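You operate a simulated robot arm through the tools that you are given. There is no shell and no other tool.

You are at the controls of a simulated robot arm. One attempt, no reset.

JOB
Load the silver lids and drop one on the can in the slide.
Fine: the stack goes in the canner's lid socket; one lid only; bring the slide back to CAN IN; no drink, rollers untouched; the other cans stay.

The check looks at the end state, three seconds after you hand in, the way a careful person would. Anything else that was tipped, shoved, dropped, spilled or broken makes it a failure. Lids that push on must go on centred and level and be pressed home; caps that screw on are set level and turned clockwise until they are tight.

ROBOT AND FRAMES
A 7-joint arm with a fingered hand, fixed in place. Base frame: the origin is on the floor under the middle of its stand, x ahead of it, y to its left, z up; the work surface is at about z = 0.86. Readings come in m, degrees, newtons and seconds.
With the tool pointing down near the work surface it reaches from about 0.22 to 0.76 m from the base axis. Its first joint turns from -166.0 to 166.0 degrees. Payload 4 kg.
The tool frame sits at the grasp point between the pads (the TCP): z along the fingers, y along the line on which they close. The tips reach 0.028 m beyond it. The gripper opens to 0.168 m; its body begins 0.079 m behind the TCP. The gripper is a hand of 4 fingers: y runs from the thumb to the fingers, the wrist lies at [0, 0, -0.249] in the tool frame.
Orientation is told as [roll, pitch, yaw] about the base's x, y, z axes, in that order, counted from this pose: with the fingers straight down and closing along the base's y, the tool's x points along the base's -x, its y along +y and its z along -z.

CONTROLS
- The arm moves only by the tool apply_moves. Its argument "motion" is a list of rows, each an object (a shift or turn left out is 0) with "offset": the shift along the base's x, y, z in units of 50 mm (1.0 is 50 mm), a list of three; "rotation": the turn, a rotation vector about the base's x, y, z in units of 5 degrees (1.0 is 5 degrees), a list of three. In form: [{"offset": [x, y, z], "rotation": [wx, wy, wz]}, ...]. A call has 1 to 20 rows; each row shifts and turns the commanded pose from where the row before left it. A call with a number of a shift or a turn outside -1 to 1 is refused whole. A row lasts 0.2 s, in which the tool goes at most 0.05 m and 8.6 degrees; a call with a longer step from one row to the next is refused whole. Where a pose cannot be reached the arm comes as near as it can. A force on the tool above 90 N (or 10 N above the force at the start of the call, whichever is more), or a blocked arm, ends the call early, and 0.2 s more pass. In this call time passes only in rows, and 0.2 s behind the last. The reply holds the time, the measured pose of the TCP, the force on the tool along the base axes, the opening and the grip force, in the units named above and with some noise, with the torque about the TCP (base axes, N m) and any sound that the robot's microphone picked up.
- Cameras (640 x 400 px; columns grow to the right, rows downward): "scene" is fixed at [0.3989, -0.5007, 1.4795]; the picture's right is [0.96, -0.27, 0.00], its down [-0.19, -0.67, -0.71] and it looks along [0.20, 0.69, -0.70] (base axes); focal length 299 px, centre (320, 200). "wrist" rides on the gripper at [0.06, -0.06, -0.11] in the tool frame; the picture's right is [0.71, 0.71, 0.00], its down [-0.56, 0.56, -0.61] and it looks along [-0.43, 0.43, 0.79] (tool axes); focal length 265 px, centre (320, 200). There is no depth. A picture from a camera that has moved, and an enlarged one, comes with that camera's place and axes in the base frame and with its lens.
- snapshot(camera): a new picture of that camera. No time passes.
- lift_body(by): slides the trunk up (or, below 0, down) by that many m; the arm rides with it, the base frame stays. It gives what a move gives, with no picture.
- curl_fingers(finger1, finger2, finger3, thumb_bend): sets how far each is bent, from 0 (flat) to 1 (curled in); at 0.3 the hand is open as for a grip, at 0.7 the pads meet at the TCP. One left out holds its place. A second passes; each finger stops where it meets its share of the squeeze, and holds until it gets a number again. It is the only way to open and close the hand. It gives what a move gives, with no picture; readings hold the bend of each and the force on the fingers (four entries, about 0 where the hand has none), thumb and palm.
- zoom(camera, box): a new picture of the part [left, top, right, bottom] of that camera's present view, enlarged. No time passes.
- finish_job(): hands the job in; it is judged then, once.

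Nothing tells you positions but the pictures and the camera data. Unless the task says otherwise, let go and move clear before handing in.

The tools are called by a JSON object that holds its "fn" and its "kwargs". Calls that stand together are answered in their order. apply_moves: Moves the arm, as the interface text tells. Its arguments: {"type":"object","properties":{"motion":{"type":"array","items":{"type":"object","properties":{"offset":{"type":"array","items":{"type":"number"}},"rotation":{"type":"array","items":{"type":"number"}}}}}},"required":["motion"]} The other tools are called the same way: lift_body (by) moves the trunk up or down; curl_fingers (finger1, finger2, finger3, thumb_bend) moves the fingers one by one; snapshot (camera) takes a picture; zoom (camera, box) takes an enlarged picture of a part of a camera's view; finish_job () hands the job in.

At the start:

```text
clock: 0.0
ee_pos: [0.4104, -0.0477, 1.2442]
ee_rot: [0.0, 0.0, 0.0]
ft_force: [-0.6, -0.7, -0.1]
moment: [-0.02, 0.04, 0.01]
grip_width: 0.1679
gripper_force: 0.1
shape: jaw
bend: [0.3, 0.3, 0.3, 0.3]
finger forces: [0.0, 0.0, 0.1, 0.0, 0.1, 0.0]
trunk travel left (down, up): [-0.564, 0.026]
```

scene: 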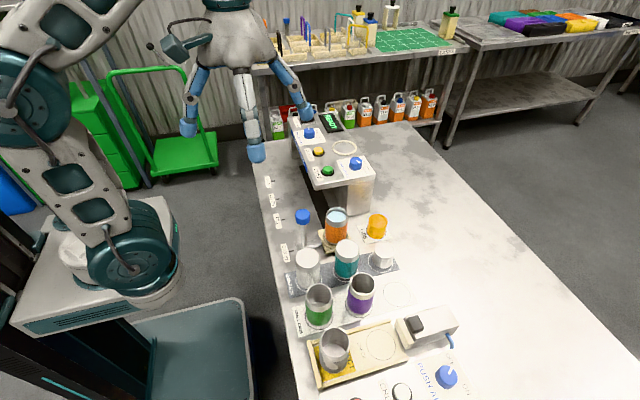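
wrist: 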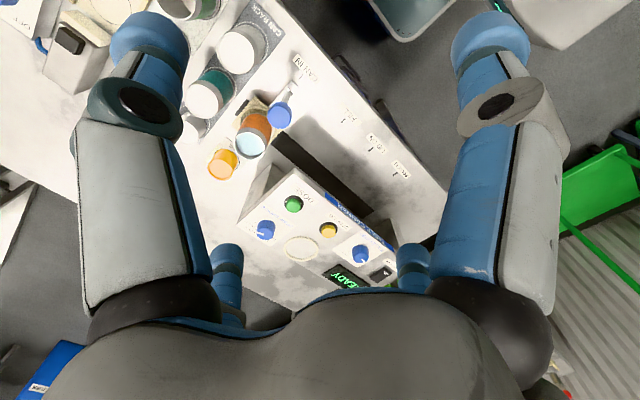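

I see a canner machine at the back of the bench with buttons and a lid socket, a slide with a can, and several cans/stacks in front. I'll zoom in to read the labels before moving anything.

{"fn": "zoom", "kwargs": {"camera": "scene", "box": [240, 90, 440, 215]}}

{"fn": "zoom", "kwargs": {"camera": "scene", "box": [260, 190, 460, 315]}}

{"fn": "zoom", "kwargs": {"camera": "scene", "box": [280, 275, 480, 400]}}

{"fn": "zoom", "kwargs": {"camera": "wrist", "box": [160, 0, 440, 175]}}

{"fn": "zoom", "kwargs": {"camera": "wrist", "box": [200, 120, 440, 300]}}

```text
3.20 times, centred on (340, 152) of scene
camera zoom: at [0.3989, -0.5007, 1.4795], right [0.96, -0.27, 0.0], down [-0.19, -0.67, -0.71], along [0.2, 0.69, -0.7], focal length 957 px, centre (256, 352)
```

zoom: 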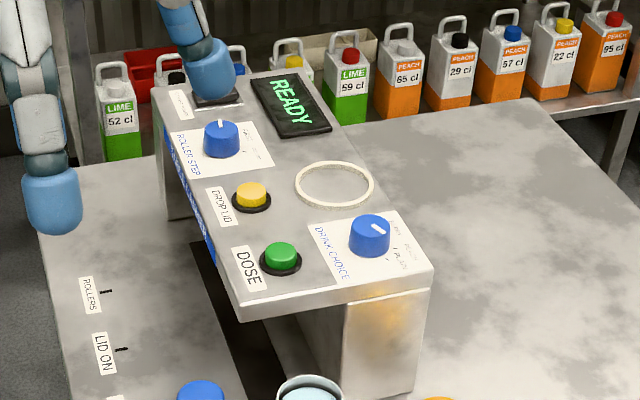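

```text
3.20 times, centred on (360, 252) of scene
camera zoom: at [0.3989, -0.5007, 1.4795], right [0.96, -0.27, 0.0], down [-0.19, -0.67, -0.71], along [0.2, 0.69, -0.7], focal length 957 px, centre (192, 32)
```

zoom: 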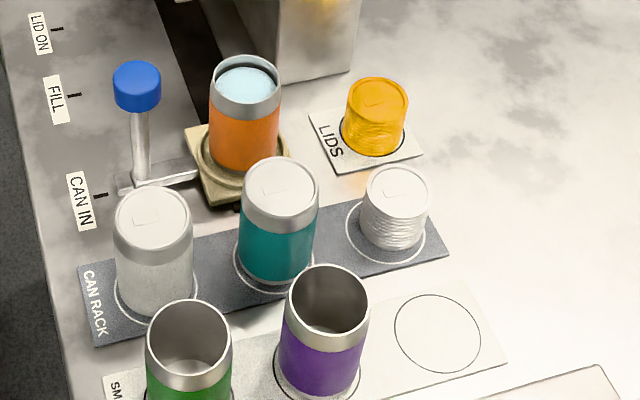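

```text
3.20 times, centred on (380, 338) of scene
camera zoom: at [0.3989, -0.5007, 1.4795], right [0.96, -0.27, 0.0], down [-0.19, -0.67, -0.71], along [0.2, 0.69, -0.7], focal length 957 px, centre (128, -240)
```

zoom: 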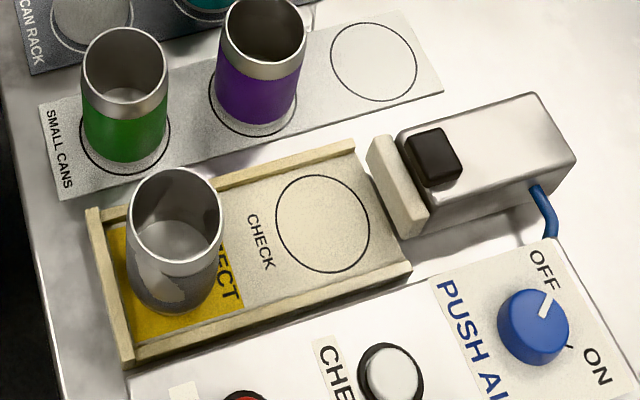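

```text
2.29 times, centred on (300, 88) of wrist
camera zoom: at [0.3497, -0.1081, 1.3544], right [-0.71, 0.71, 0.0], down [0.56, 0.56, 0.61], along [0.43, 0.43, -0.79], focal length 607 px, centre (366, 457)
```

zoom: 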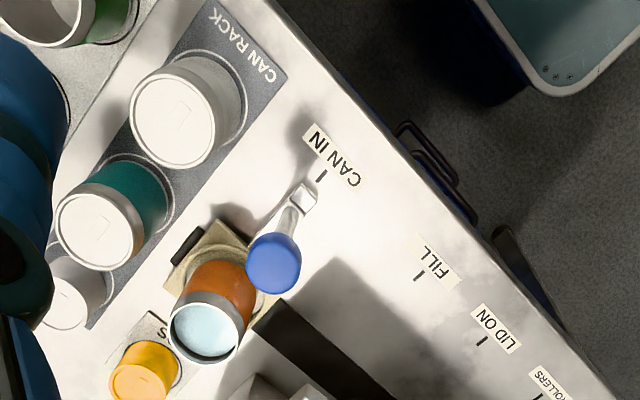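

```text
2.22 times, centred on (320, 210) of wrist
camera zoom: at [0.3497, -0.1081, 1.3544], right [-0.71, 0.71, 0.0], down [0.56, 0.56, 0.61], along [0.43, 0.43, -0.79], focal length 590 px, centre (320, 178)
```

zoom: 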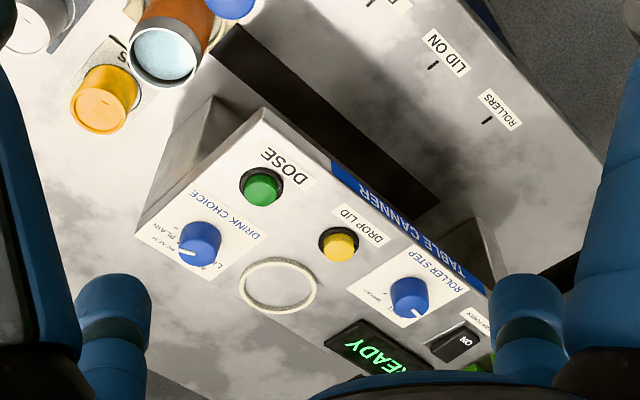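

The silver stack appears to stand on the third rack spot, near (0.664, -0.144), and the lid socket ring is on the canner top near (0.653, 0.143, 1.00). The slide knob is near (0.486, -0.053, 0.98) and DROP LID near (0.580, 0.147, 1.00). I'll bend the fingers in free air first, to learn which finger is which.

{"fn": "curl_fingers", "kwargs": {"finger1": 0.65, "finger2": 0.45, "finger3": 0.0}}

{"fn": "snapshot", "kwargs": {"camera": "wrist"}}

{"fn": "zoom", "kwargs": {"camera": "scene", "box": [100, 0, 356, 160]}}

```text
clock: 1.0
ee_pos: [0.4101, -0.0461, 1.2443]
ee_rot: [0.0, 0.0, 0.0]
ft_force: [0.3, 0.0, 0.8]
moment: [0.0, 0.01, 0.01]
grip_width: 0.0806
gripper_force: 0.1
shape: fingers
bend: [0.65, 0.45, 0.0, 0.3]
finger forces: [0.1, 0.0, 0.1, 0.0, 0.1, 0.0]
trunk travel left (down, up): [-0.564, 0.026]
```

```text
taken
camera wrist: at [0.3497, -0.1081, 1.3544], right [-0.71, 0.71, 0.0], down [0.56, 0.56, 0.61], along [0.43, 0.43, -0.79], focal length 265 px, centre (320, 200)
```

wrist: 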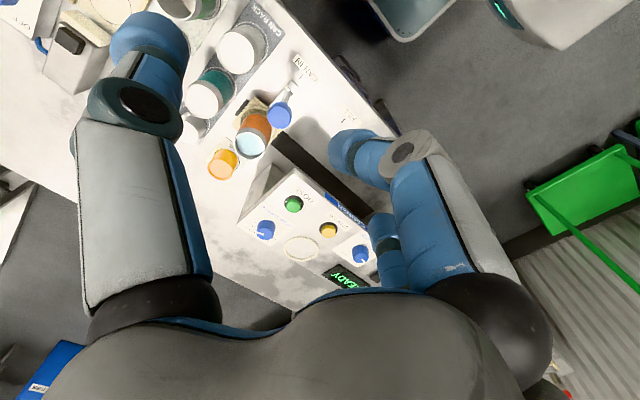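

```text
2.50 times, centred on (228, 80) of scene
camera zoom: at [0.3989, -0.5007, 1.4795], right [0.96, -0.27, 0.0], down [-0.19, -0.67, -0.71], along [0.2, 0.69, -0.7], focal length 748 px, centre (550, 500)
```

zoom: 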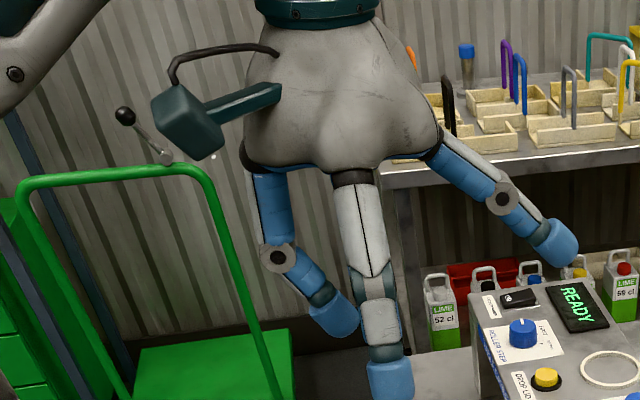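

The hand is a cross: finger1 sits at tool +x, finger2 at +y, finger3 at -x, and the thumb at -y. The wrist camera looks straight at the TCP, so I'll open the fingers to 0.3 and go over the silver stack, yawed so the fingers fall between its neighbours.

{"fn": "curl_fingers", "kwargs": {"finger1": 0.3, "finger2": 0.3, "finger3": 0.3, "thumb_bend": 0.3}}

{"fn": "apply_moves", "kwargs": {"motion": [{"offset": [0.507, -0.193, -0.288], "rotation": [0, 0, -1]}, {"offset": [0.507, -0.193, -0.288], "rotation": [0, 0, -1]}, {"offset": [0.507, -0.193, -0.288], "rotation": [0, 0, -1]}, {"offset": [0.507, -0.193, -0.288], "rotation": [0, 0, -1]}, {"offset": [0.507, -0.193, -0.288], "rotation": [0, 0, -1]}, {"offset": [0.507, -0.193, -0.288], "rotation": [0, 0, -1]}, {"offset": [0.507, -0.193, -0.288], "rotation": [0, 0, -1]}, {"offset": [0.507, -0.193, -0.288], "rotation": [0, 0, -1]}, {"offset": [0.507, -0.193, -0.288], "rotation": [0, 0, -1]}, {"offset": [0.507, -0.193, -0.288], "rotation": [0, 0, -1]}]}}

{"fn": "snapshot", "kwargs": {"camera": "wrist"}}

{"fn": "snapshot", "kwargs": {"camera": "scene"}}

```text
clock: 2.0
ee_pos: [0.4104, -0.047, 1.2449]
ee_rot: [0.0, 0.0, 0.0]
ft_force: [0.6, 0.3, 0.3]
moment: [-0.01, -0.01, -0.01]
grip_width: 0.117
gripper_force: 0.0
shape: fingers
bend: [0.3, 0.3, 0.3, 0.3]
finger forces: [0.1, 0.0, 0.0, 0.0, 0.0, 0.0]
trunk travel left (down, up): [-0.564, 0.026]
```

```text
clock: 4.2
ee_pos: [0.6636, -0.1435, 1.0994]
ee_rot: [-0.1, 0.0, -50.0]
ft_force: [0.2, 0.1, 0.4]
moment: [0.0, 0.01, 0.01]
grip_width: 0.1171
gripper_force: 0.0
shape: fingers
bend: [0.3, 0.3, 0.3, 0.3]
finger forces: [0.1, 0.1, 0.0, 0.1, 0.0, 0.1]
trunk travel left (down, up): [-0.564, 0.026]
```

```text
taken
camera wrist: at [0.5787, -0.1383, 1.2095], right [0.09, 1.0, 0.0], down [0.79, -0.07, 0.61], along [0.61, -0.05, -0.79], focal length 265 px, centre (320, 200)
```

wrist: 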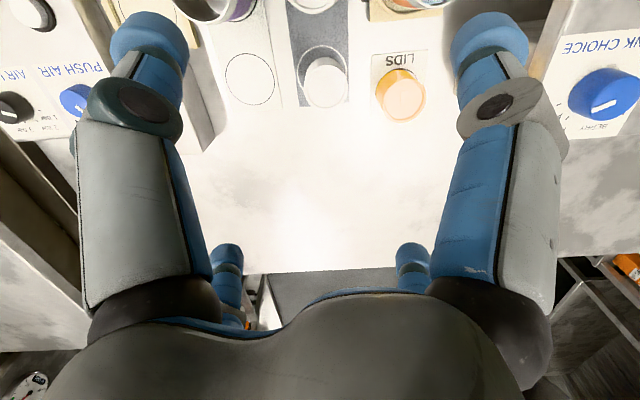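

```text
taken
```

scene: 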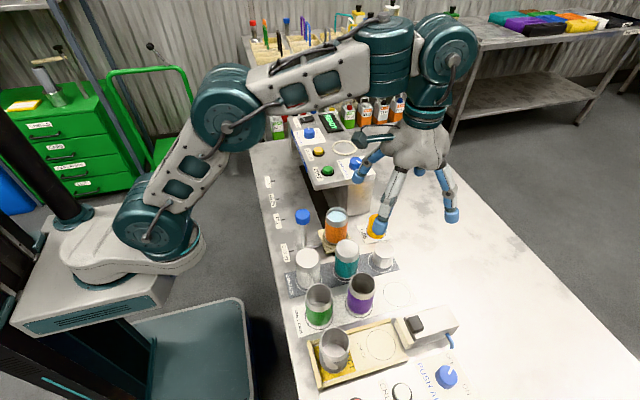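

The wrist camera now sees the silver stack, the LIDS stack and their surroundings from the base side. I'll zoom in to measure the stack and the socket.

{"fn": "zoom", "kwargs": {"camera": "wrist", "box": [220, 0, 440, 140]}}

{"fn": "zoom", "kwargs": {"camera": "scene", "box": [320, 200, 440, 275]}}

{"fn": "zoom", "kwargs": {"camera": "scene", "box": [260, 100, 400, 190]}}

```text
2.86 times, centred on (330, 70) of wrist
camera zoom: at [0.5787, -0.1383, 1.2095], right [0.09, 1.0, 0.0], down [0.79, -0.07, 0.61], along [0.61, -0.05, -0.79], focal length 758 px, centre (291, 571)
```

zoom: 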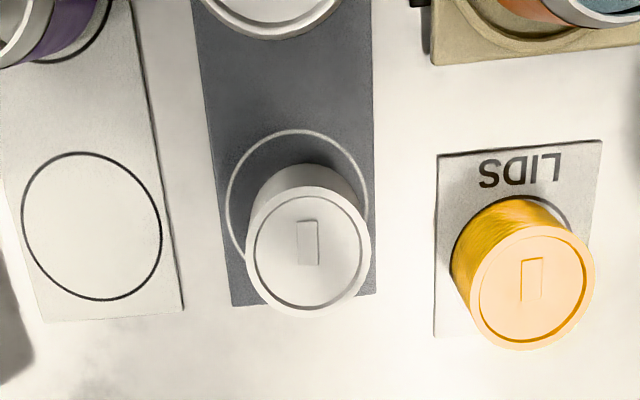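

```text
5.33 times, centred on (380, 238) of scene
camera zoom: at [0.3989, -0.5007, 1.4795], right [0.96, -0.27, 0.0], down [-0.19, -0.67, -0.71], along [0.2, 0.69, -0.7], focal length 1595 px, centre (0, 0)
```

zoom: 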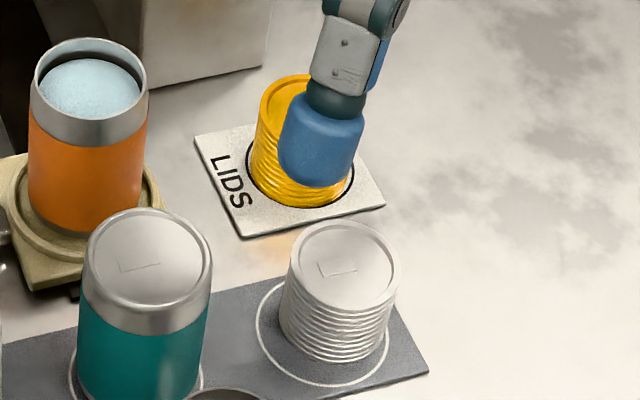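

```text
4.44 times, centred on (330, 145) of scene
camera zoom: at [0.3989, -0.5007, 1.4795], right [0.96, -0.27, 0.0], down [-0.19, -0.67, -0.71], along [0.2, 0.69, -0.7], focal length 1329 px, centre (276, 444)
```

zoom: 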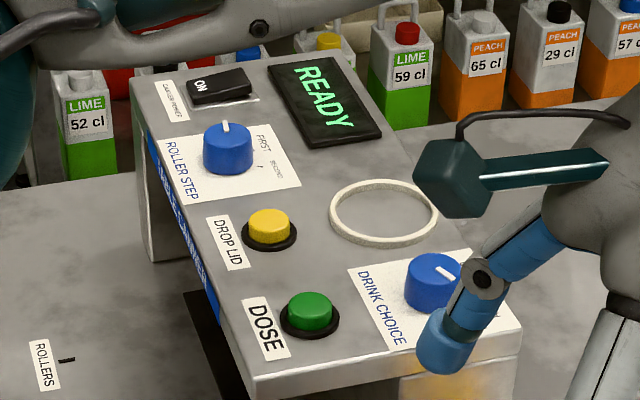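

The stack top is at about (0.6595, -0.139, 0.9065), about 48 mm wide and 45 mm tall. I'll centre over it, pre-curl the fingers to 0.5 and look before going down.

{"fn": "curl_fingers", "kwargs": {"finger1": 0.5, "finger2": 0.5, "finger3": 0.5, "thumb_bend": 0.5}}

{"fn": "apply_moves", "kwargs": {"motion": [{"offset": [-0.09, 0.1, -0.8]}, {"offset": [0, 0, -0.8]}, {"offset": [0, 0, 0]}]}}

{"fn": "snapshot", "kwargs": {"camera": "wrist"}}

{"fn": "zoom", "kwargs": {"camera": "scene", "box": [290, 140, 490, 265]}}

```text
clock: 5.2
ee_pos: [0.6622, -0.1459, 1.1012]
ee_rot: [0.0, 0.1, -50.0]
ft_force: [0.1, 0.2, -0.1]
moment: [0.03, 0.01, 0.01]
grip_width: 0.0577
gripper_force: 0.1
shape: fingers
bend: [0.5, 0.5, 0.5, 0.5]
finger forces: [0.0, 0.1, 0.1, 0.0, 0.0, 0.0]
trunk travel left (down, up): [-0.564, 0.026]
```

```text
clock: 6.0
ee_pos: [0.6587, -0.1383, 1.0213]
ee_rot: [0.0, 0.0, -50.1]
ft_force: [0.3, 0.3, -0.1]
moment: [0.0, -0.01, 0.01]
grip_width: 0.0575
gripper_force: 0.0
shape: fingers
bend: [0.5, 0.5, 0.5, 0.5]
finger forces: [0.1, 0.0, 0.1, 0.1, 0.0, 0.0]
trunk travel left (down, up): [-0.564, 0.026]
```

```text
taken
camera wrist: at [0.5737, -0.1305, 1.1301], right [0.09, 1.0, 0.0], down [0.79, -0.07, 0.61], along [0.61, -0.05, -0.79], focal length 265 px, centre (320, 200)
```

wrist: 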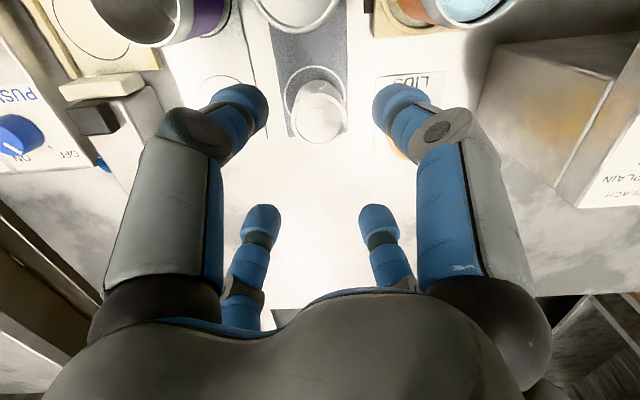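

```text
3.20 times, centred on (390, 202) of scene
camera zoom: at [0.3989, -0.5007, 1.4795], right [0.96, -0.27, 0.0], down [-0.19, -0.67, -0.71], along [0.2, 0.69, -0.7], focal length 957 px, centre (96, 192)
```

zoom: 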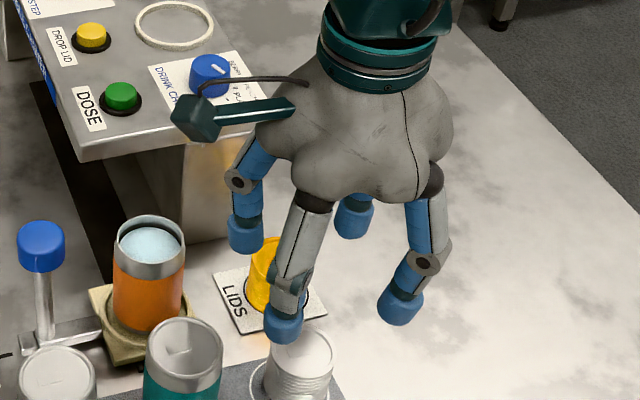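

At bend 0.5 the fingertip centres are about 58 mm from the axis, which leaves room around the stack and clears its neighbours. I'll check the centring once more before descending.

{"fn": "zoom", "kwargs": {"camera": "wrist", "box": [260, 50, 380, 150]}}

{"fn": "zoom", "kwargs": {"camera": "scene", "box": [340, 220, 420, 270]}}

```text
4.00 times, centred on (320, 100) of wrist
camera zoom: at [0.5737, -0.1305, 1.1301], right [0.09, 1.0, 0.0], down [0.79, -0.07, 0.61], along [0.61, -0.05, -0.79], focal length 1062 px, centre (320, 600)
```

zoom: 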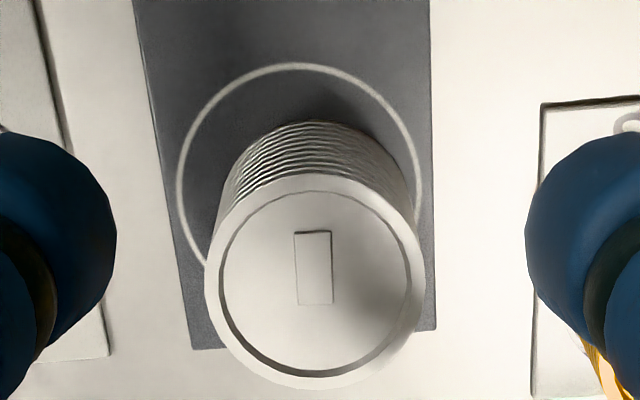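

```text
8.00 times, centred on (380, 245) of scene
camera zoom: at [0.3989, -0.5007, 1.4795], right [0.96, -0.27, 0.0], down [-0.19, -0.67, -0.71], along [0.2, 0.69, -0.7], focal length 2392 px, centre (-160, -160)
```

zoom: 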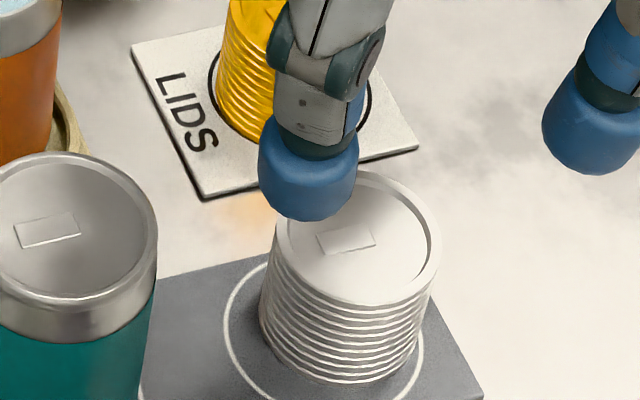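

The centring is confirmed to within about 1 mm. I'll descend to just above gripping height and check clearances.

{"fn": "apply_moves", "kwargs": {"motion": [{"offset": [0, 0, -0.4]}, {"offset": [0, 0, -0.4]}, {"offset": [0, 0, -0.4]}, {"offset": [0, 0, -0.4]}, {"offset": [0, 0, -0.2]}]}}

{"fn": "snapshot", "kwargs": {"camera": "wrist"}}

{"fn": "zoom", "kwargs": {"camera": "scene", "box": [300, 180, 460, 280]}}

```text
clock: 7.2
ee_pos: [0.6589, -0.14, 0.9301]
ee_rot: [0.0, 0.0, -50.0]
ft_force: [-0.5, 0.7, -0.8]
moment: [0.01, 0.0, -0.03]
grip_width: 0.0577
gripper_force: 0.1
shape: fingers
bend: [0.5, 0.5, 0.5, 0.5]
finger forces: [0.0, 0.0, 0.0, 0.0, 0.0, 0.1]
trunk travel left (down, up): [-0.564, 0.026]
```

```text
taken
camera wrist: at [0.5745, -0.1327, 1.0398], right [0.09, 1.0, 0.0], down [0.79, -0.07, 0.61], along [0.61, -0.05, -0.79], focal length 265 px, centre (320, 200)
```

wrist: 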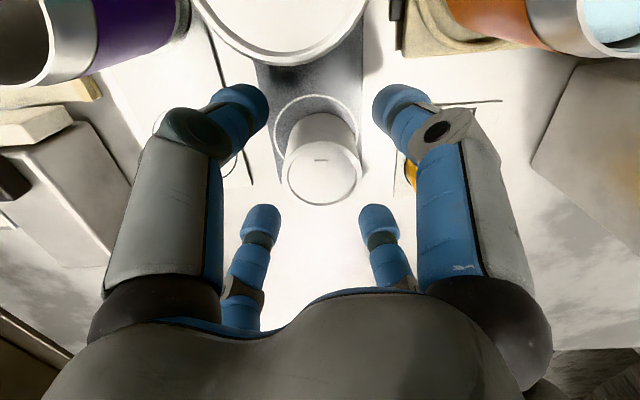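

```text
4.00 times, centred on (380, 230) of scene
camera zoom: at [0.3989, -0.5007, 1.4795], right [0.96, -0.27, 0.0], down [-0.19, -0.67, -0.71], along [0.2, 0.69, -0.7], focal length 1196 px, centre (80, 80)
```

zoom: 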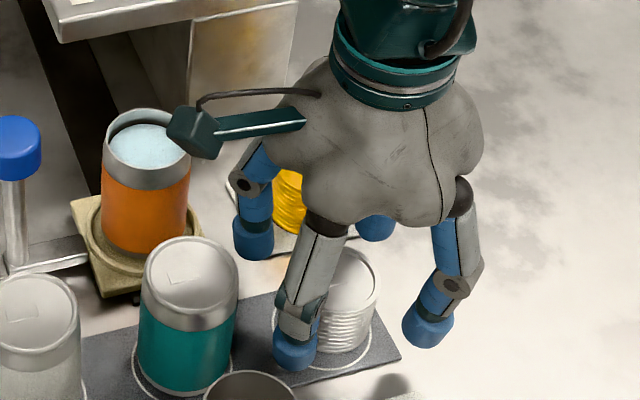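

Clearances look good on all sides, and the camera housing stays well above the teal can. I'll go down the last 30 mm.

{"fn": "apply_moves", "kwargs": {"motion": [{"offset": [0, 0, -0.2]}, {"offset": [0, 0, -0.2]}, {"offset": [0, 0, -0.2]}, {"offset": [0, 0, 0]}]}}

{"fn": "zoom", "kwargs": {"camera": "scene", "box": [320, 200, 440, 275]}}

{"fn": "zoom", "kwargs": {"camera": "wrist", "box": [180, 40, 460, 240]}}

```text
clock: 8.2
ee_pos: [0.6602, -0.1398, 0.9009]
ee_rot: [0.0, 0.1, -50.1]
ft_force: [0.2, 0.1, 0.3]
moment: [0.05, -0.01, -0.03]
grip_width: 0.0575
gripper_force: 0.1
shape: fingers
bend: [0.5, 0.5, 0.5, 0.5]
finger forces: [0.0, 0.0, 0.1, 0.0, 0.0, 0.0]
trunk travel left (down, up): [-0.564, 0.026]
```

```text
5.33 times, centred on (380, 238) of scene
camera zoom: at [0.3989, -0.5007, 1.4795], right [0.96, -0.27, 0.0], down [-0.19, -0.67, -0.71], along [0.2, 0.69, -0.7], focal length 1595 px, centre (0, 0)
```

zoom: 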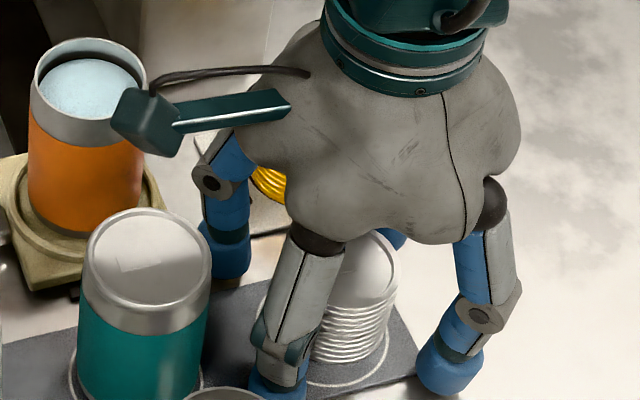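

```text
2.00 times, centred on (320, 140) of wrist
camera zoom: at [0.5745, -0.1325, 1.0104], right [0.09, 1.0, 0.0], down [0.79, -0.07, 0.61], along [0.61, -0.05, -0.79], focal length 531 px, centre (320, 320)
```

zoom: 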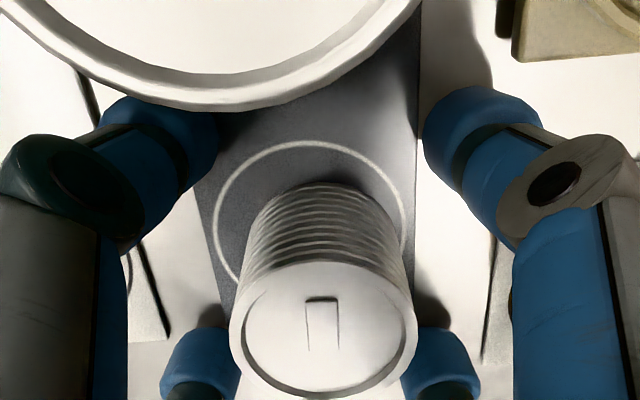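

The fingers straddle the stack with nothing touched. I'll close gradually, 0.57 first and then further, so the stack gets centred evenly.

{"fn": "curl_fingers", "kwargs": {"finger1": 0.57, "finger2": 0.57, "finger3": 0.57, "thumb_bend": 0.57}}

{"fn": "zoom", "kwargs": {"camera": "wrist", "box": [180, 40, 460, 240]}}

```text
clock: 9.2
ee_pos: [0.659, -0.139, 0.9007]
ee_rot: [0.0, 0.0, -50.0]
ft_force: [-0.2, -0.1, 0.5]
moment: [0.01, 0.01, 0.01]
grip_width: 0.0396
gripper_force: 0.0
shape: fingers
bend: [0.56, 0.56, 0.56, 0.56]
finger forces: [0.0, 0.0, 0.0, 0.0, 0.0, 0.0]
trunk travel left (down, up): [-0.564, 0.026]
```

```text
2.00 times, centred on (320, 140) of wrist
camera zoom: at [0.5745, -0.1326, 1.0105], right [0.09, 1.0, 0.0], down [0.79, -0.07, 0.61], along [0.61, -0.05, -0.79], focal length 531 px, centre (320, 320)
```

zoom: 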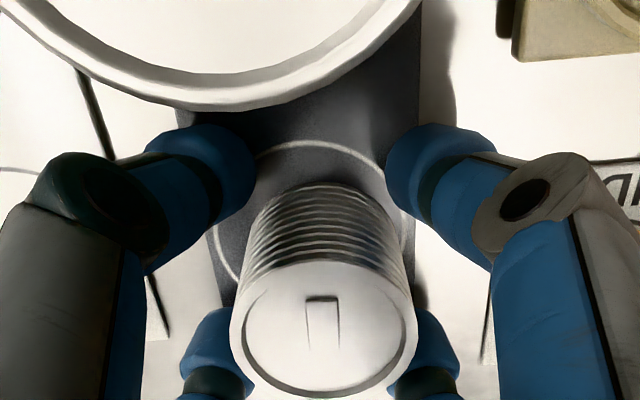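

No contact yet, and everything is symmetric. I'll close further.

{"fn": "curl_fingers", "kwargs": {"finger1": 0.62, "finger2": 0.62, "finger3": 0.62, "thumb_bend": 0.62}}

{"fn": "zoom", "kwargs": {"camera": "wrist", "box": [180, 40, 460, 240]}}

{"fn": "zoom", "kwargs": {"camera": "scene", "box": [320, 200, 440, 275]}}

```text
clock: 10.2
ee_pos: [0.6594, -0.1388, 0.9001]
ee_rot: [0.0, 0.0, -50.0]
ft_force: [-0.7, 0.1, 0.1]
moment: [0.0, 0.02, 0.01]
grip_width: 0.0285
gripper_force: 6.0
shape: fingers
bend: [0.59, 0.59, 0.59, 0.6]
finger forces: [2.6, 3.3, 2.9, 0.0, 3.9, 0.1]
trunk travel left (down, up): [-0.564, 0.026]
```

```text
2.00 times, centred on (320, 140) of wrist
camera zoom: at [0.5745, -0.1326, 1.0105], right [0.09, 1.0, 0.0], down [0.79, -0.07, 0.61], along [0.61, -0.05, -0.79], focal length 531 px, centre (320, 320)
```

zoom: 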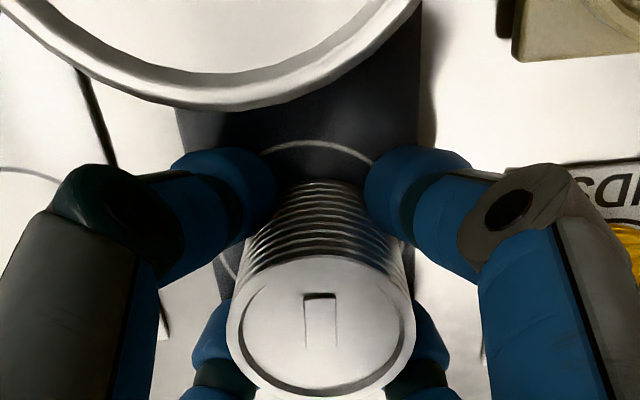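

```text
5.33 times, centred on (380, 238) of scene
camera zoom: at [0.3989, -0.5007, 1.4795], right [0.96, -0.27, 0.0], down [-0.19, -0.67, -0.71], along [0.2, 0.69, -0.7], focal length 1595 px, centre (0, 0)
```

zoom: 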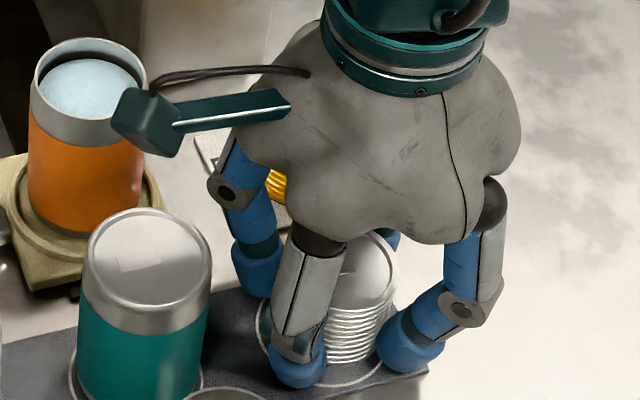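

All four fingers contact evenly at about 3 N each. I'll firm up the squeeze a little and then lift slightly to test.

{"fn": "curl_fingers", "kwargs": {"finger1": 0.68, "finger2": 0.68, "finger3": 0.68, "thumb_bend": 0.68}}

{"fn": "apply_moves", "kwargs": {"motion": [{"offset": [0, 0, 0.2]}, {"offset": [0, 0, 0.3]}, {"offset": [0, 0, 0.3]}, {"offset": [0, 0, 0]}]}}

{"fn": "zoom", "kwargs": {"camera": "wrist", "box": [180, 40, 460, 240]}}

{"fn": "zoom", "kwargs": {"camera": "scene", "box": [320, 190, 440, 265]}}

```text
clock: 11.2
ee_pos: [0.6585, -0.1402, 0.9012]
ee_rot: [0.0, 0.0, -50.0]
ft_force: [-0.5, 0.7, 0.2]
moment: [-0.01, -0.02, 0.03]
grip_width: 0.0266
gripper_force: 19.4
shape: fingers
bend: [0.6, 0.59, 0.6, 0.61]
finger forces: [8.5, 9.0, 8.3, 0.0, 12.7, 0.0]
trunk travel left (down, up): [-0.564, 0.026]
```

```text
clock: 12.2
ee_pos: [0.6574, -0.1389, 0.9414]
ee_rot: [0.0, 0.0, -50.0]
ft_force: [-1.1, -0.4, -0.6]
moment: [0.01, -0.01, 0.01]
grip_width: 0.0267
gripper_force: 19.0
shape: fingers
bend: [0.6, 0.59, 0.6, 0.61]
finger forces: [8.6, 9.1, 8.4, 0.0, 12.7, 0.0]
trunk travel left (down, up): [-0.564, 0.026]
```

```text
2.00 times, centred on (320, 140) of wrist
camera zoom: at [0.5738, -0.1319, 1.0509], right [0.09, 1.0, 0.0], down [0.79, -0.07, 0.61], along [0.61, -0.05, -0.79], focal length 531 px, centre (320, 320)
```

zoom: 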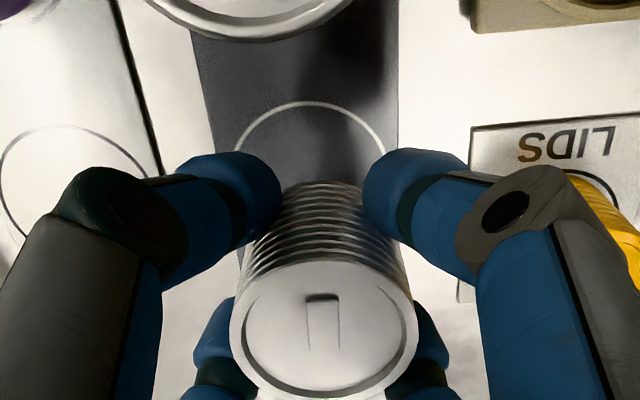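

```text
5.33 times, centred on (380, 228) of scene
camera zoom: at [0.3989, -0.5007, 1.4795], right [0.96, -0.27, 0.0], down [-0.19, -0.67, -0.71], along [0.2, 0.69, -0.7], focal length 1595 px, centre (0, 53)
```

zoom: 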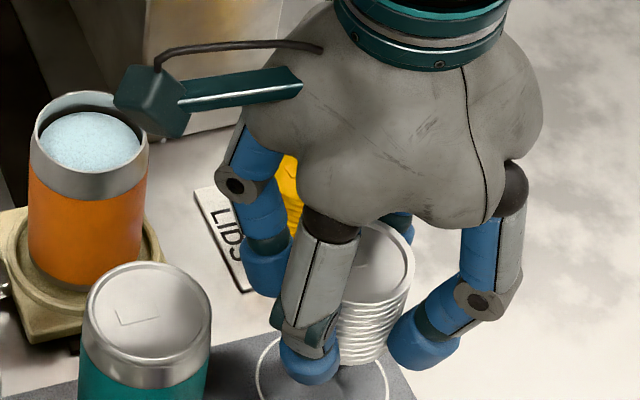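

The whole stack lifted cleanly and its ring is empty. I'll raise it and carry it over to the socket at travel height.

{"fn": "apply_moves", "kwargs": {"motion": [{"offset": [0, 0, 0.5]}, {"offset": [0, 0, 0.7]}, {"offset": [0, 0, 0.7]}, {"offset": [0, 0, 0.7]}, {"offset": [0, 0, 0.7]}, {"offset": [0, 0, 0.5]}, {"offset": [-0.012, 0.25, 0]}, {"offset": [-0.012, 0.5, 0]}, {"offset": [-0.012, 0.7, 0]}, {"offset": [-0.012, 0.7, 0]}, {"offset": [-0.012, 0.7, 0]}, {"offset": [-0.012, 0.7, 0]}, {"offset": [-0.012, 0.7, 0]}, {"offset": [-0.012, 0.7, 0]}, {"offset": [-0.012, 0.45, 0]}, {"offset": [-0.012, 0.25, 0]}, {"offset": [0, 0, 0]}]}}

{"fn": "snapshot", "kwargs": {"camera": "wrist"}}

{"fn": "zoom", "kwargs": {"camera": "scene", "box": [260, 50, 460, 175]}}

{"fn": "snapshot", "kwargs": {"camera": "scene"}}

```text
clock: 15.8
ee_pos: [0.6529, 0.1441, 1.1305]
ee_rot: [0.0, 0.0, -50.1]
ft_force: [-0.2, 0.1, -0.4]
moment: [0.02, -0.02, -0.02]
grip_width: 0.0263
gripper_force: 19.0
shape: fingers
bend: [0.6, 0.59, 0.6, 0.61]
finger forces: [8.4, 9.2, 8.4, 0.0, 12.4, 0.0]
trunk travel left (down, up): [-0.564, 0.026]
```

```text
taken
camera wrist: at [0.5681, 0.151, 1.2399], right [0.09, 1.0, 0.0], down [0.79, -0.07, 0.61], along [0.61, -0.05, -0.79], focal length 265 px, centre (320, 200)
```

wrist: 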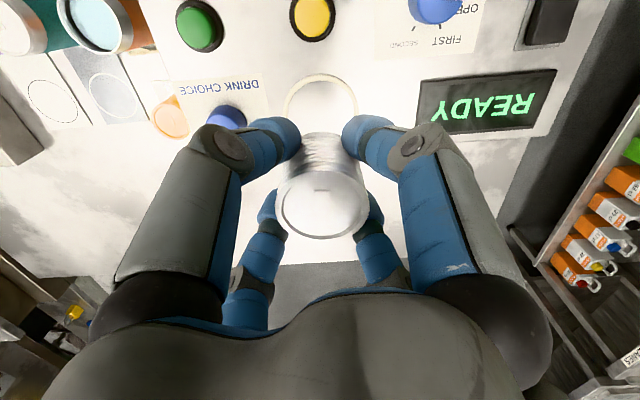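

```text
3.20 times, centred on (360, 112) of scene
camera zoom: at [0.3989, -0.5007, 1.4795], right [0.96, -0.27, 0.0], down [-0.19, -0.67, -0.71], along [0.2, 0.69, -0.7], focal length 957 px, centre (192, 480)
```

zoom: 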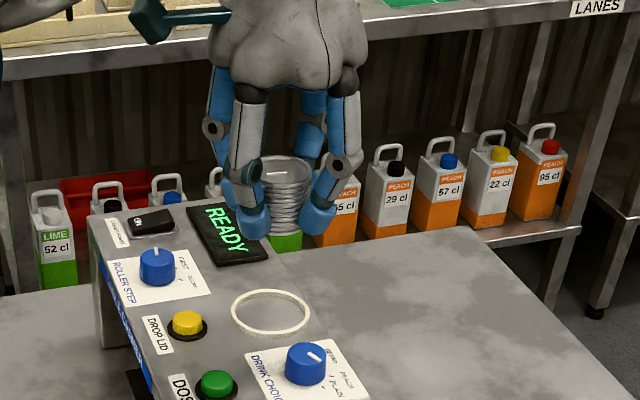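

```text
taken
```

scene: 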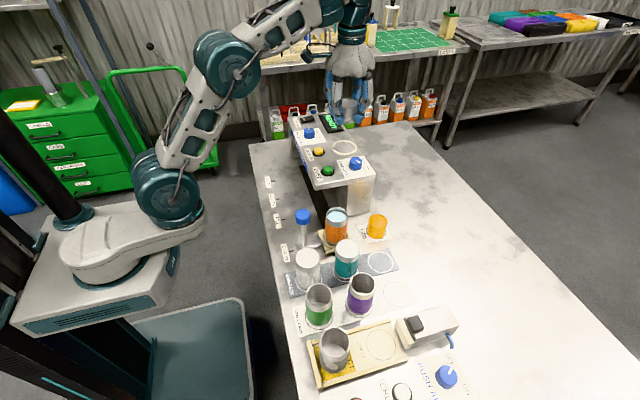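

The stack hangs level over the socket area. I'll zoom both cameras on the ring to refine its centre and height before lowering.

{"fn": "zoom", "kwargs": {"camera": "scene", "box": [320, 130, 370, 165]}}

{"fn": "zoom", "kwargs": {"camera": "wrist", "box": [260, 50, 380, 130]}}

{"fn": "zoom", "kwargs": {"camera": "wrist", "box": [240, 100, 400, 260]}}

```text
11.43 times, centred on (345, 148) of scene
camera zoom: at [0.3989, -0.5007, 1.4795], right [0.96, -0.27, 0.0], down [-0.19, -0.67, -0.71], along [0.2, 0.69, -0.7], focal length 3418 px, centre (34, 800)
```

zoom: 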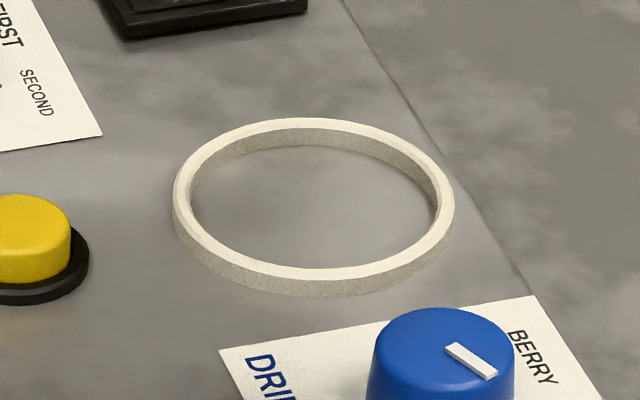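

```text
5.00 times, centred on (320, 90) of wrist
camera zoom: at [0.5681, 0.151, 1.2399], right [0.09, 1.0, 0.0], down [0.79, -0.07, 0.61], along [0.61, -0.05, -0.79], focal length 1327 px, centre (320, 750)
```

zoom: 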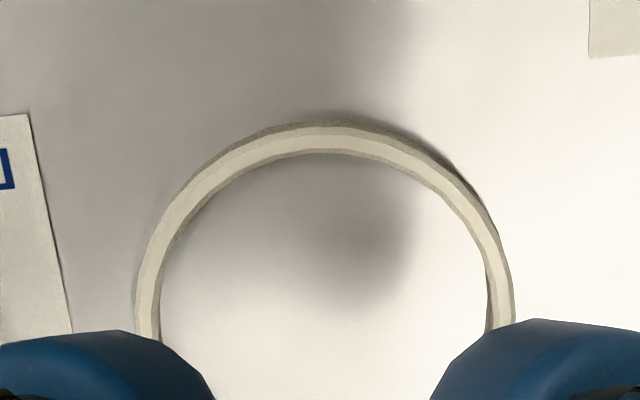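

```text
2.50 times, centred on (320, 180) of wrist
camera zoom: at [0.5681, 0.151, 1.2399], right [0.09, 1.0, 0.0], down [0.79, -0.07, 0.61], along [0.61, -0.05, -0.79], focal length 664 px, centre (320, 250)
```

zoom: 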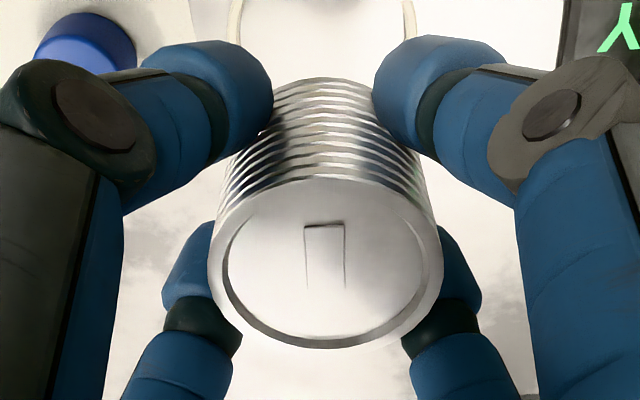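

The ring centre is about (0.6535, 0.1445), inner radius about 29 mm, ring top about 1.006 and canner top about 1.000. I'll lower to just above the ring and check alignment.

{"fn": "apply_moves", "kwargs": {"motion": [{"offset": [0.02, 0.02, -0.4]}, {"offset": [0, 0, -0.4]}, {"offset": [0, 0, -0.4]}, {"offset": [0, 0, -0.3]}, {"offset": [0, 0, 0]}]}}

{"fn": "zoom", "kwargs": {"camera": "scene", "box": [300, 100, 400, 165]}}

{"fn": "zoom", "kwargs": {"camera": "wrist", "box": [220, 60, 420, 220]}}

```text
clock: 17.0
ee_pos: [0.6545, 0.1433, 1.0551]
ee_rot: [0.0, -0.1, -50.0]
ft_force: [0.4, 0.2, -0.9]
moment: [-0.03, 0.04, -0.01]
grip_width: 0.0263
gripper_force: 19.5
shape: fingers
bend: [0.6, 0.59, 0.6, 0.61]
finger forces: [8.4, 9.2, 8.4, 0.0, 12.4, 0.1]
trunk travel left (down, up): [-0.564, 0.026]
```

```text
6.15 times, centred on (350, 132) of scene
camera zoom: at [0.3989, -0.5007, 1.4795], right [0.96, -0.27, 0.0], down [-0.19, -0.67, -0.71], along [0.2, 0.69, -0.7], focal length 1840 px, centre (135, 615)
```

zoom: 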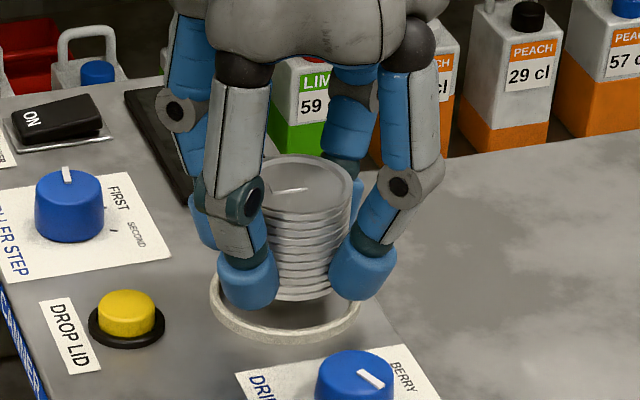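

```text
2.50 times, centred on (320, 140) of wrist
camera zoom: at [0.569, 0.1503, 1.165], right [0.09, 1.0, 0.0], down [0.79, -0.07, 0.61], along [0.61, -0.05, -0.79], focal length 664 px, centre (320, 350)
```

zoom: 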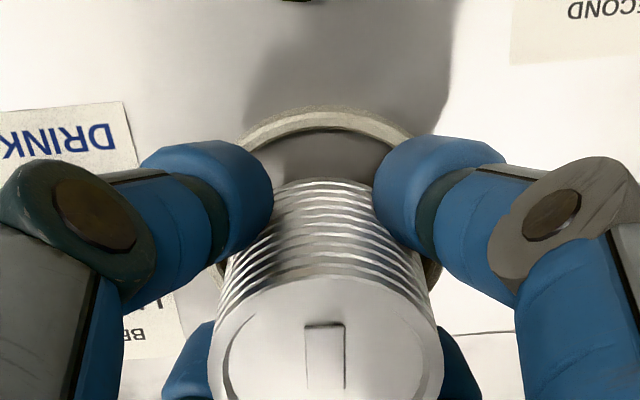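

The stack is centred over the ring, its bottom at about 1.018 and the fingertips only about 4 mm higher. I'll lower it until the bottom is inside the ring and the tips are just above the ring.

{"fn": "apply_moves", "kwargs": {"motion": [{"offset": [0, 0, -0.1]}, {"offset": [0, 0, -0.08]}, {"offset": [0, 0, -0.06]}, {"offset": [0, 0, 0]}]}}

{"fn": "zoom", "kwargs": {"camera": "scene", "box": [315, 110, 385, 165]}}

{"fn": "zoom", "kwargs": {"camera": "wrist", "box": [220, 60, 420, 220]}}

```text
clock: 18.0
ee_pos: [0.655, 0.1449, 1.0445]
ee_rot: [0.1, 0.0, -49.9]
ft_force: [1.1, 0.3, 4.7]
moment: [0.0, -0.06, -0.07]
grip_width: 0.0267
gripper_force: 21.4
shape: fingers
bend: [0.6, 0.59, 0.6, 0.61]
finger forces: [9.6, 10.2, 10.3, 0.0, 12.3, 0.1]
trunk travel left (down, up): [-0.564, 0.026]
```

```text
7.27 times, centred on (350, 138) of scene
camera zoom: at [0.3989, -0.5007, 1.4795], right [0.96, -0.27, 0.0], down [-0.19, -0.67, -0.71], along [0.2, 0.69, -0.7], focal length 2175 px, centre (102, 654)
```

zoom: 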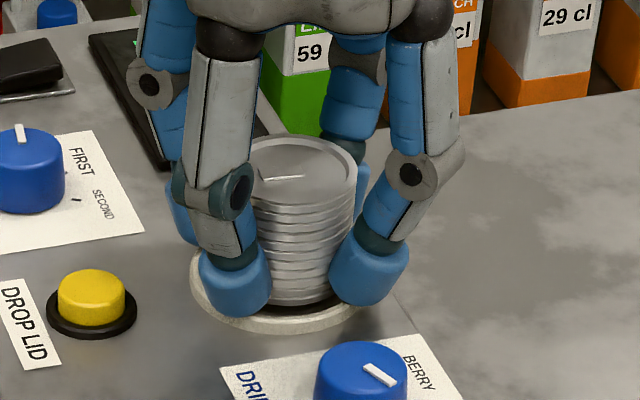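

```text
2.50 times, centred on (320, 140) of wrist
camera zoom: at [0.5696, 0.1513, 1.1537], right [0.09, 1.0, 0.0], down [0.79, -0.07, 0.62], along [0.61, -0.05, -0.79], focal length 664 px, centre (320, 350)
```

zoom: 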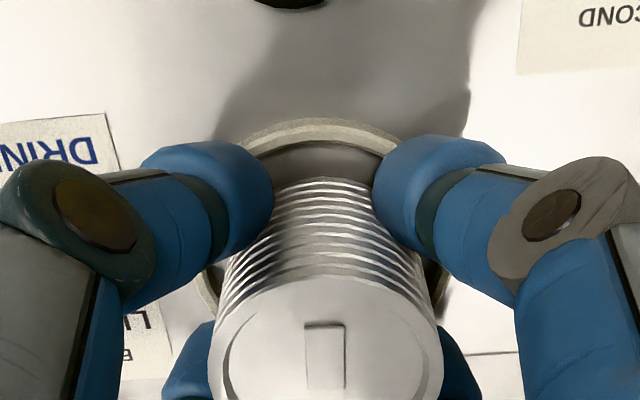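

The fingertips just touched the ring top (about 4.7 N) while the stack bottom is at ring-top level, centred within 1–2 mm. I'll back off 1 mm and ease the grip in tiny steps, so the stack slides down into the socket between the fingers.

{"fn": "apply_moves", "kwargs": {"motion": [{"offset": [-0.02, 0, 0.02]}, {"offset": [0, 0, 0.01]}]}}

{"fn": "curl_fingers", "kwargs": {"finger1": 0.62, "finger2": 0.615, "finger3": 0.62, "thumb_bend": 0.63}}

{"fn": "zoom", "kwargs": {"camera": "scene", "box": [315, 110, 385, 165]}}

```text
clock: 18.6
ee_pos: [0.654, 0.1447, 1.0438]
ee_rot: [-0.1, 0.0, -50.0]
ft_force: [0.0, 0.2, -0.7]
moment: [0.01, -0.01, 0.04]
grip_width: 0.0263
gripper_force: 19.6
shape: fingers
bend: [0.6, 0.59, 0.6, 0.61]
finger forces: [8.5, 9.0, 8.4, 0.0, 12.6, 0.1]
trunk travel left (down, up): [-0.564, 0.026]
```

```text
clock: 19.6
ee_pos: [0.6531, 0.1439, 1.0448]
ee_rot: [0.0, 0.1, -50.0]
ft_force: [0.3, -0.2, -0.1]
moment: [0.02, 0.01, 0.0]
grip_width: 0.0276
gripper_force: 7.2
shape: fingers
bend: [0.59, 0.58, 0.59, 0.6]
finger forces: [3.1, 3.0, 3.2, 0.0, 4.9, 0.0]
trunk travel left (down, up): [-0.564, 0.026]
```

```text
7.27 times, centred on (350, 138) of scene
camera zoom: at [0.3989, -0.5007, 1.4795], right [0.96, -0.27, 0.0], down [-0.19, -0.67, -0.71], along [0.2, 0.69, -0.7], focal length 2175 px, centre (102, 654)
```

zoom: 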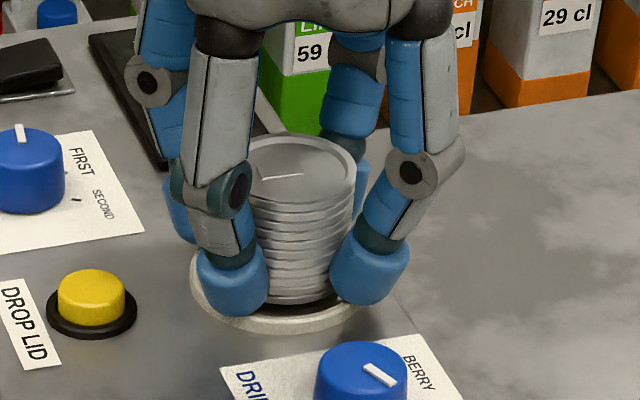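

The contact force is gone and the grip is down to about 3 N per finger. I'll keep easing off.

{"fn": "curl_fingers", "kwargs": {"finger1": 0.6, "finger2": 0.595, "finger3": 0.6, "thumb_bend": 0.61}}

{"fn": "curl_fingers", "kwargs": {"finger1": 0.59, "finger2": 0.585, "finger3": 0.59, "thumb_bend": 0.6}}

{"fn": "zoom", "kwargs": {"camera": "scene", "box": [315, 110, 385, 165]}}

{"fn": "zoom", "kwargs": {"camera": "wrist", "box": [220, 60, 420, 220]}}

```text
clock: 20.6
ee_pos: [0.6543, 0.145, 1.0457]
ee_rot: [0.1, 0.0, -49.9]
ft_force: [0.1, -0.3, 0.1]
moment: [-0.01, -0.01, -0.03]
grip_width: 0.0285
gripper_force: 2.9
shape: fingers
bend: [0.59, 0.58, 0.59, 0.6]
finger forces: [1.1, 1.2, 1.2, 0.0, 1.9, 0.1]
trunk travel left (down, up): [-0.564, 0.026]
```

```text
clock: 21.6
ee_pos: [0.6548, 0.1452, 1.0447]
ee_rot: [0.1, 0.0, -50.0]
ft_force: [0.3, 0.0, -0.1]
moment: [0.02, -0.03, 0.01]
grip_width: 0.0291
gripper_force: 0.9
shape: fingers
bend: [0.59, 0.58, 0.59, 0.6]
finger forces: [0.3, 0.3, 0.4, 0.1, 0.5, 0.0]
trunk travel left (down, up): [-0.564, 0.026]
```

```text
7.27 times, centred on (350, 138) of scene
camera zoom: at [0.3989, -0.5007, 1.4795], right [0.96, -0.27, 0.0], down [-0.19, -0.67, -0.71], along [0.2, 0.69, -0.7], focal length 2175 px, centre (102, 654)
```

zoom: 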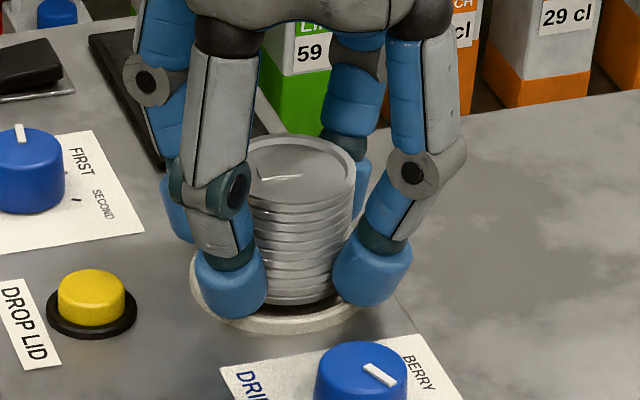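

```text
2.50 times, centred on (320, 140) of wrist
camera zoom: at [0.5693, 0.1513, 1.1546], right [0.09, 1.0, 0.0], down [0.79, -0.07, 0.61], along [0.61, -0.05, -0.79], focal length 664 px, centre (320, 350)
```

zoom: 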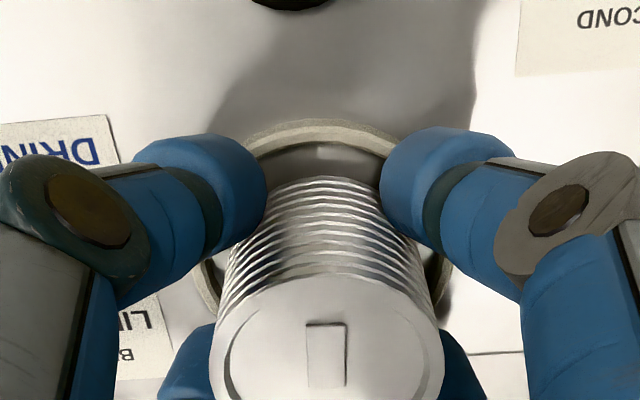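

The grip is almost released (about 0.4 N) and the stack is still vertical. One more small step should let it settle.

{"fn": "curl_fingers", "kwargs": {"finger1": 0.58, "finger2": 0.575, "finger3": 0.58, "thumb_bend": 0.59}}

{"fn": "zoom", "kwargs": {"camera": "scene", "box": [315, 110, 385, 165]}}

{"fn": "zoom", "kwargs": {"camera": "wrist", "box": [220, 60, 420, 220]}}

```text
clock: 22.6
ee_pos: [0.6549, 0.144, 1.0457]
ee_rot: [0.1, 0.0, -50.0]
ft_force: [0.0, -0.8, -0.3]
moment: [-0.01, 0.0, 0.0]
grip_width: 0.0326
gripper_force: 0.1
shape: fingers
bend: [0.57, 0.57, 0.57, 0.59]
finger forces: [0.0, 0.0, 0.0, 0.1, 0.0, 0.1]
trunk travel left (down, up): [-0.564, 0.026]
```

```text
7.27 times, centred on (350, 138) of scene
camera zoom: at [0.3989, -0.5007, 1.4795], right [0.96, -0.27, 0.0], down [-0.19, -0.67, -0.71], along [0.2, 0.69, -0.7], focal length 2175 px, centre (102, 654)
```

zoom: 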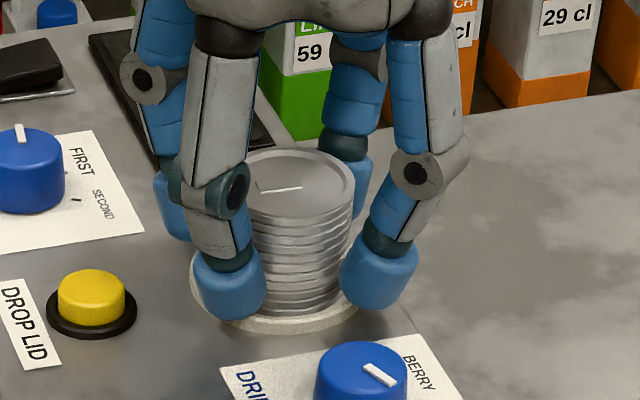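

```text
2.50 times, centred on (320, 140) of wrist
camera zoom: at [0.5693, 0.1513, 1.1546], right [0.09, 1.0, 0.0], down [0.79, -0.07, 0.61], along [0.61, -0.05, -0.79], focal length 664 px, centre (320, 350)
```

zoom: 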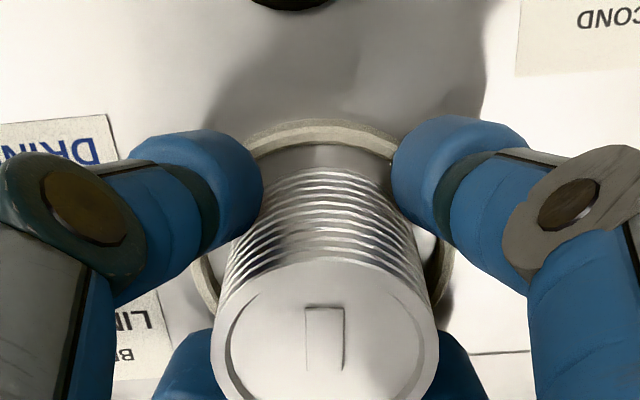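

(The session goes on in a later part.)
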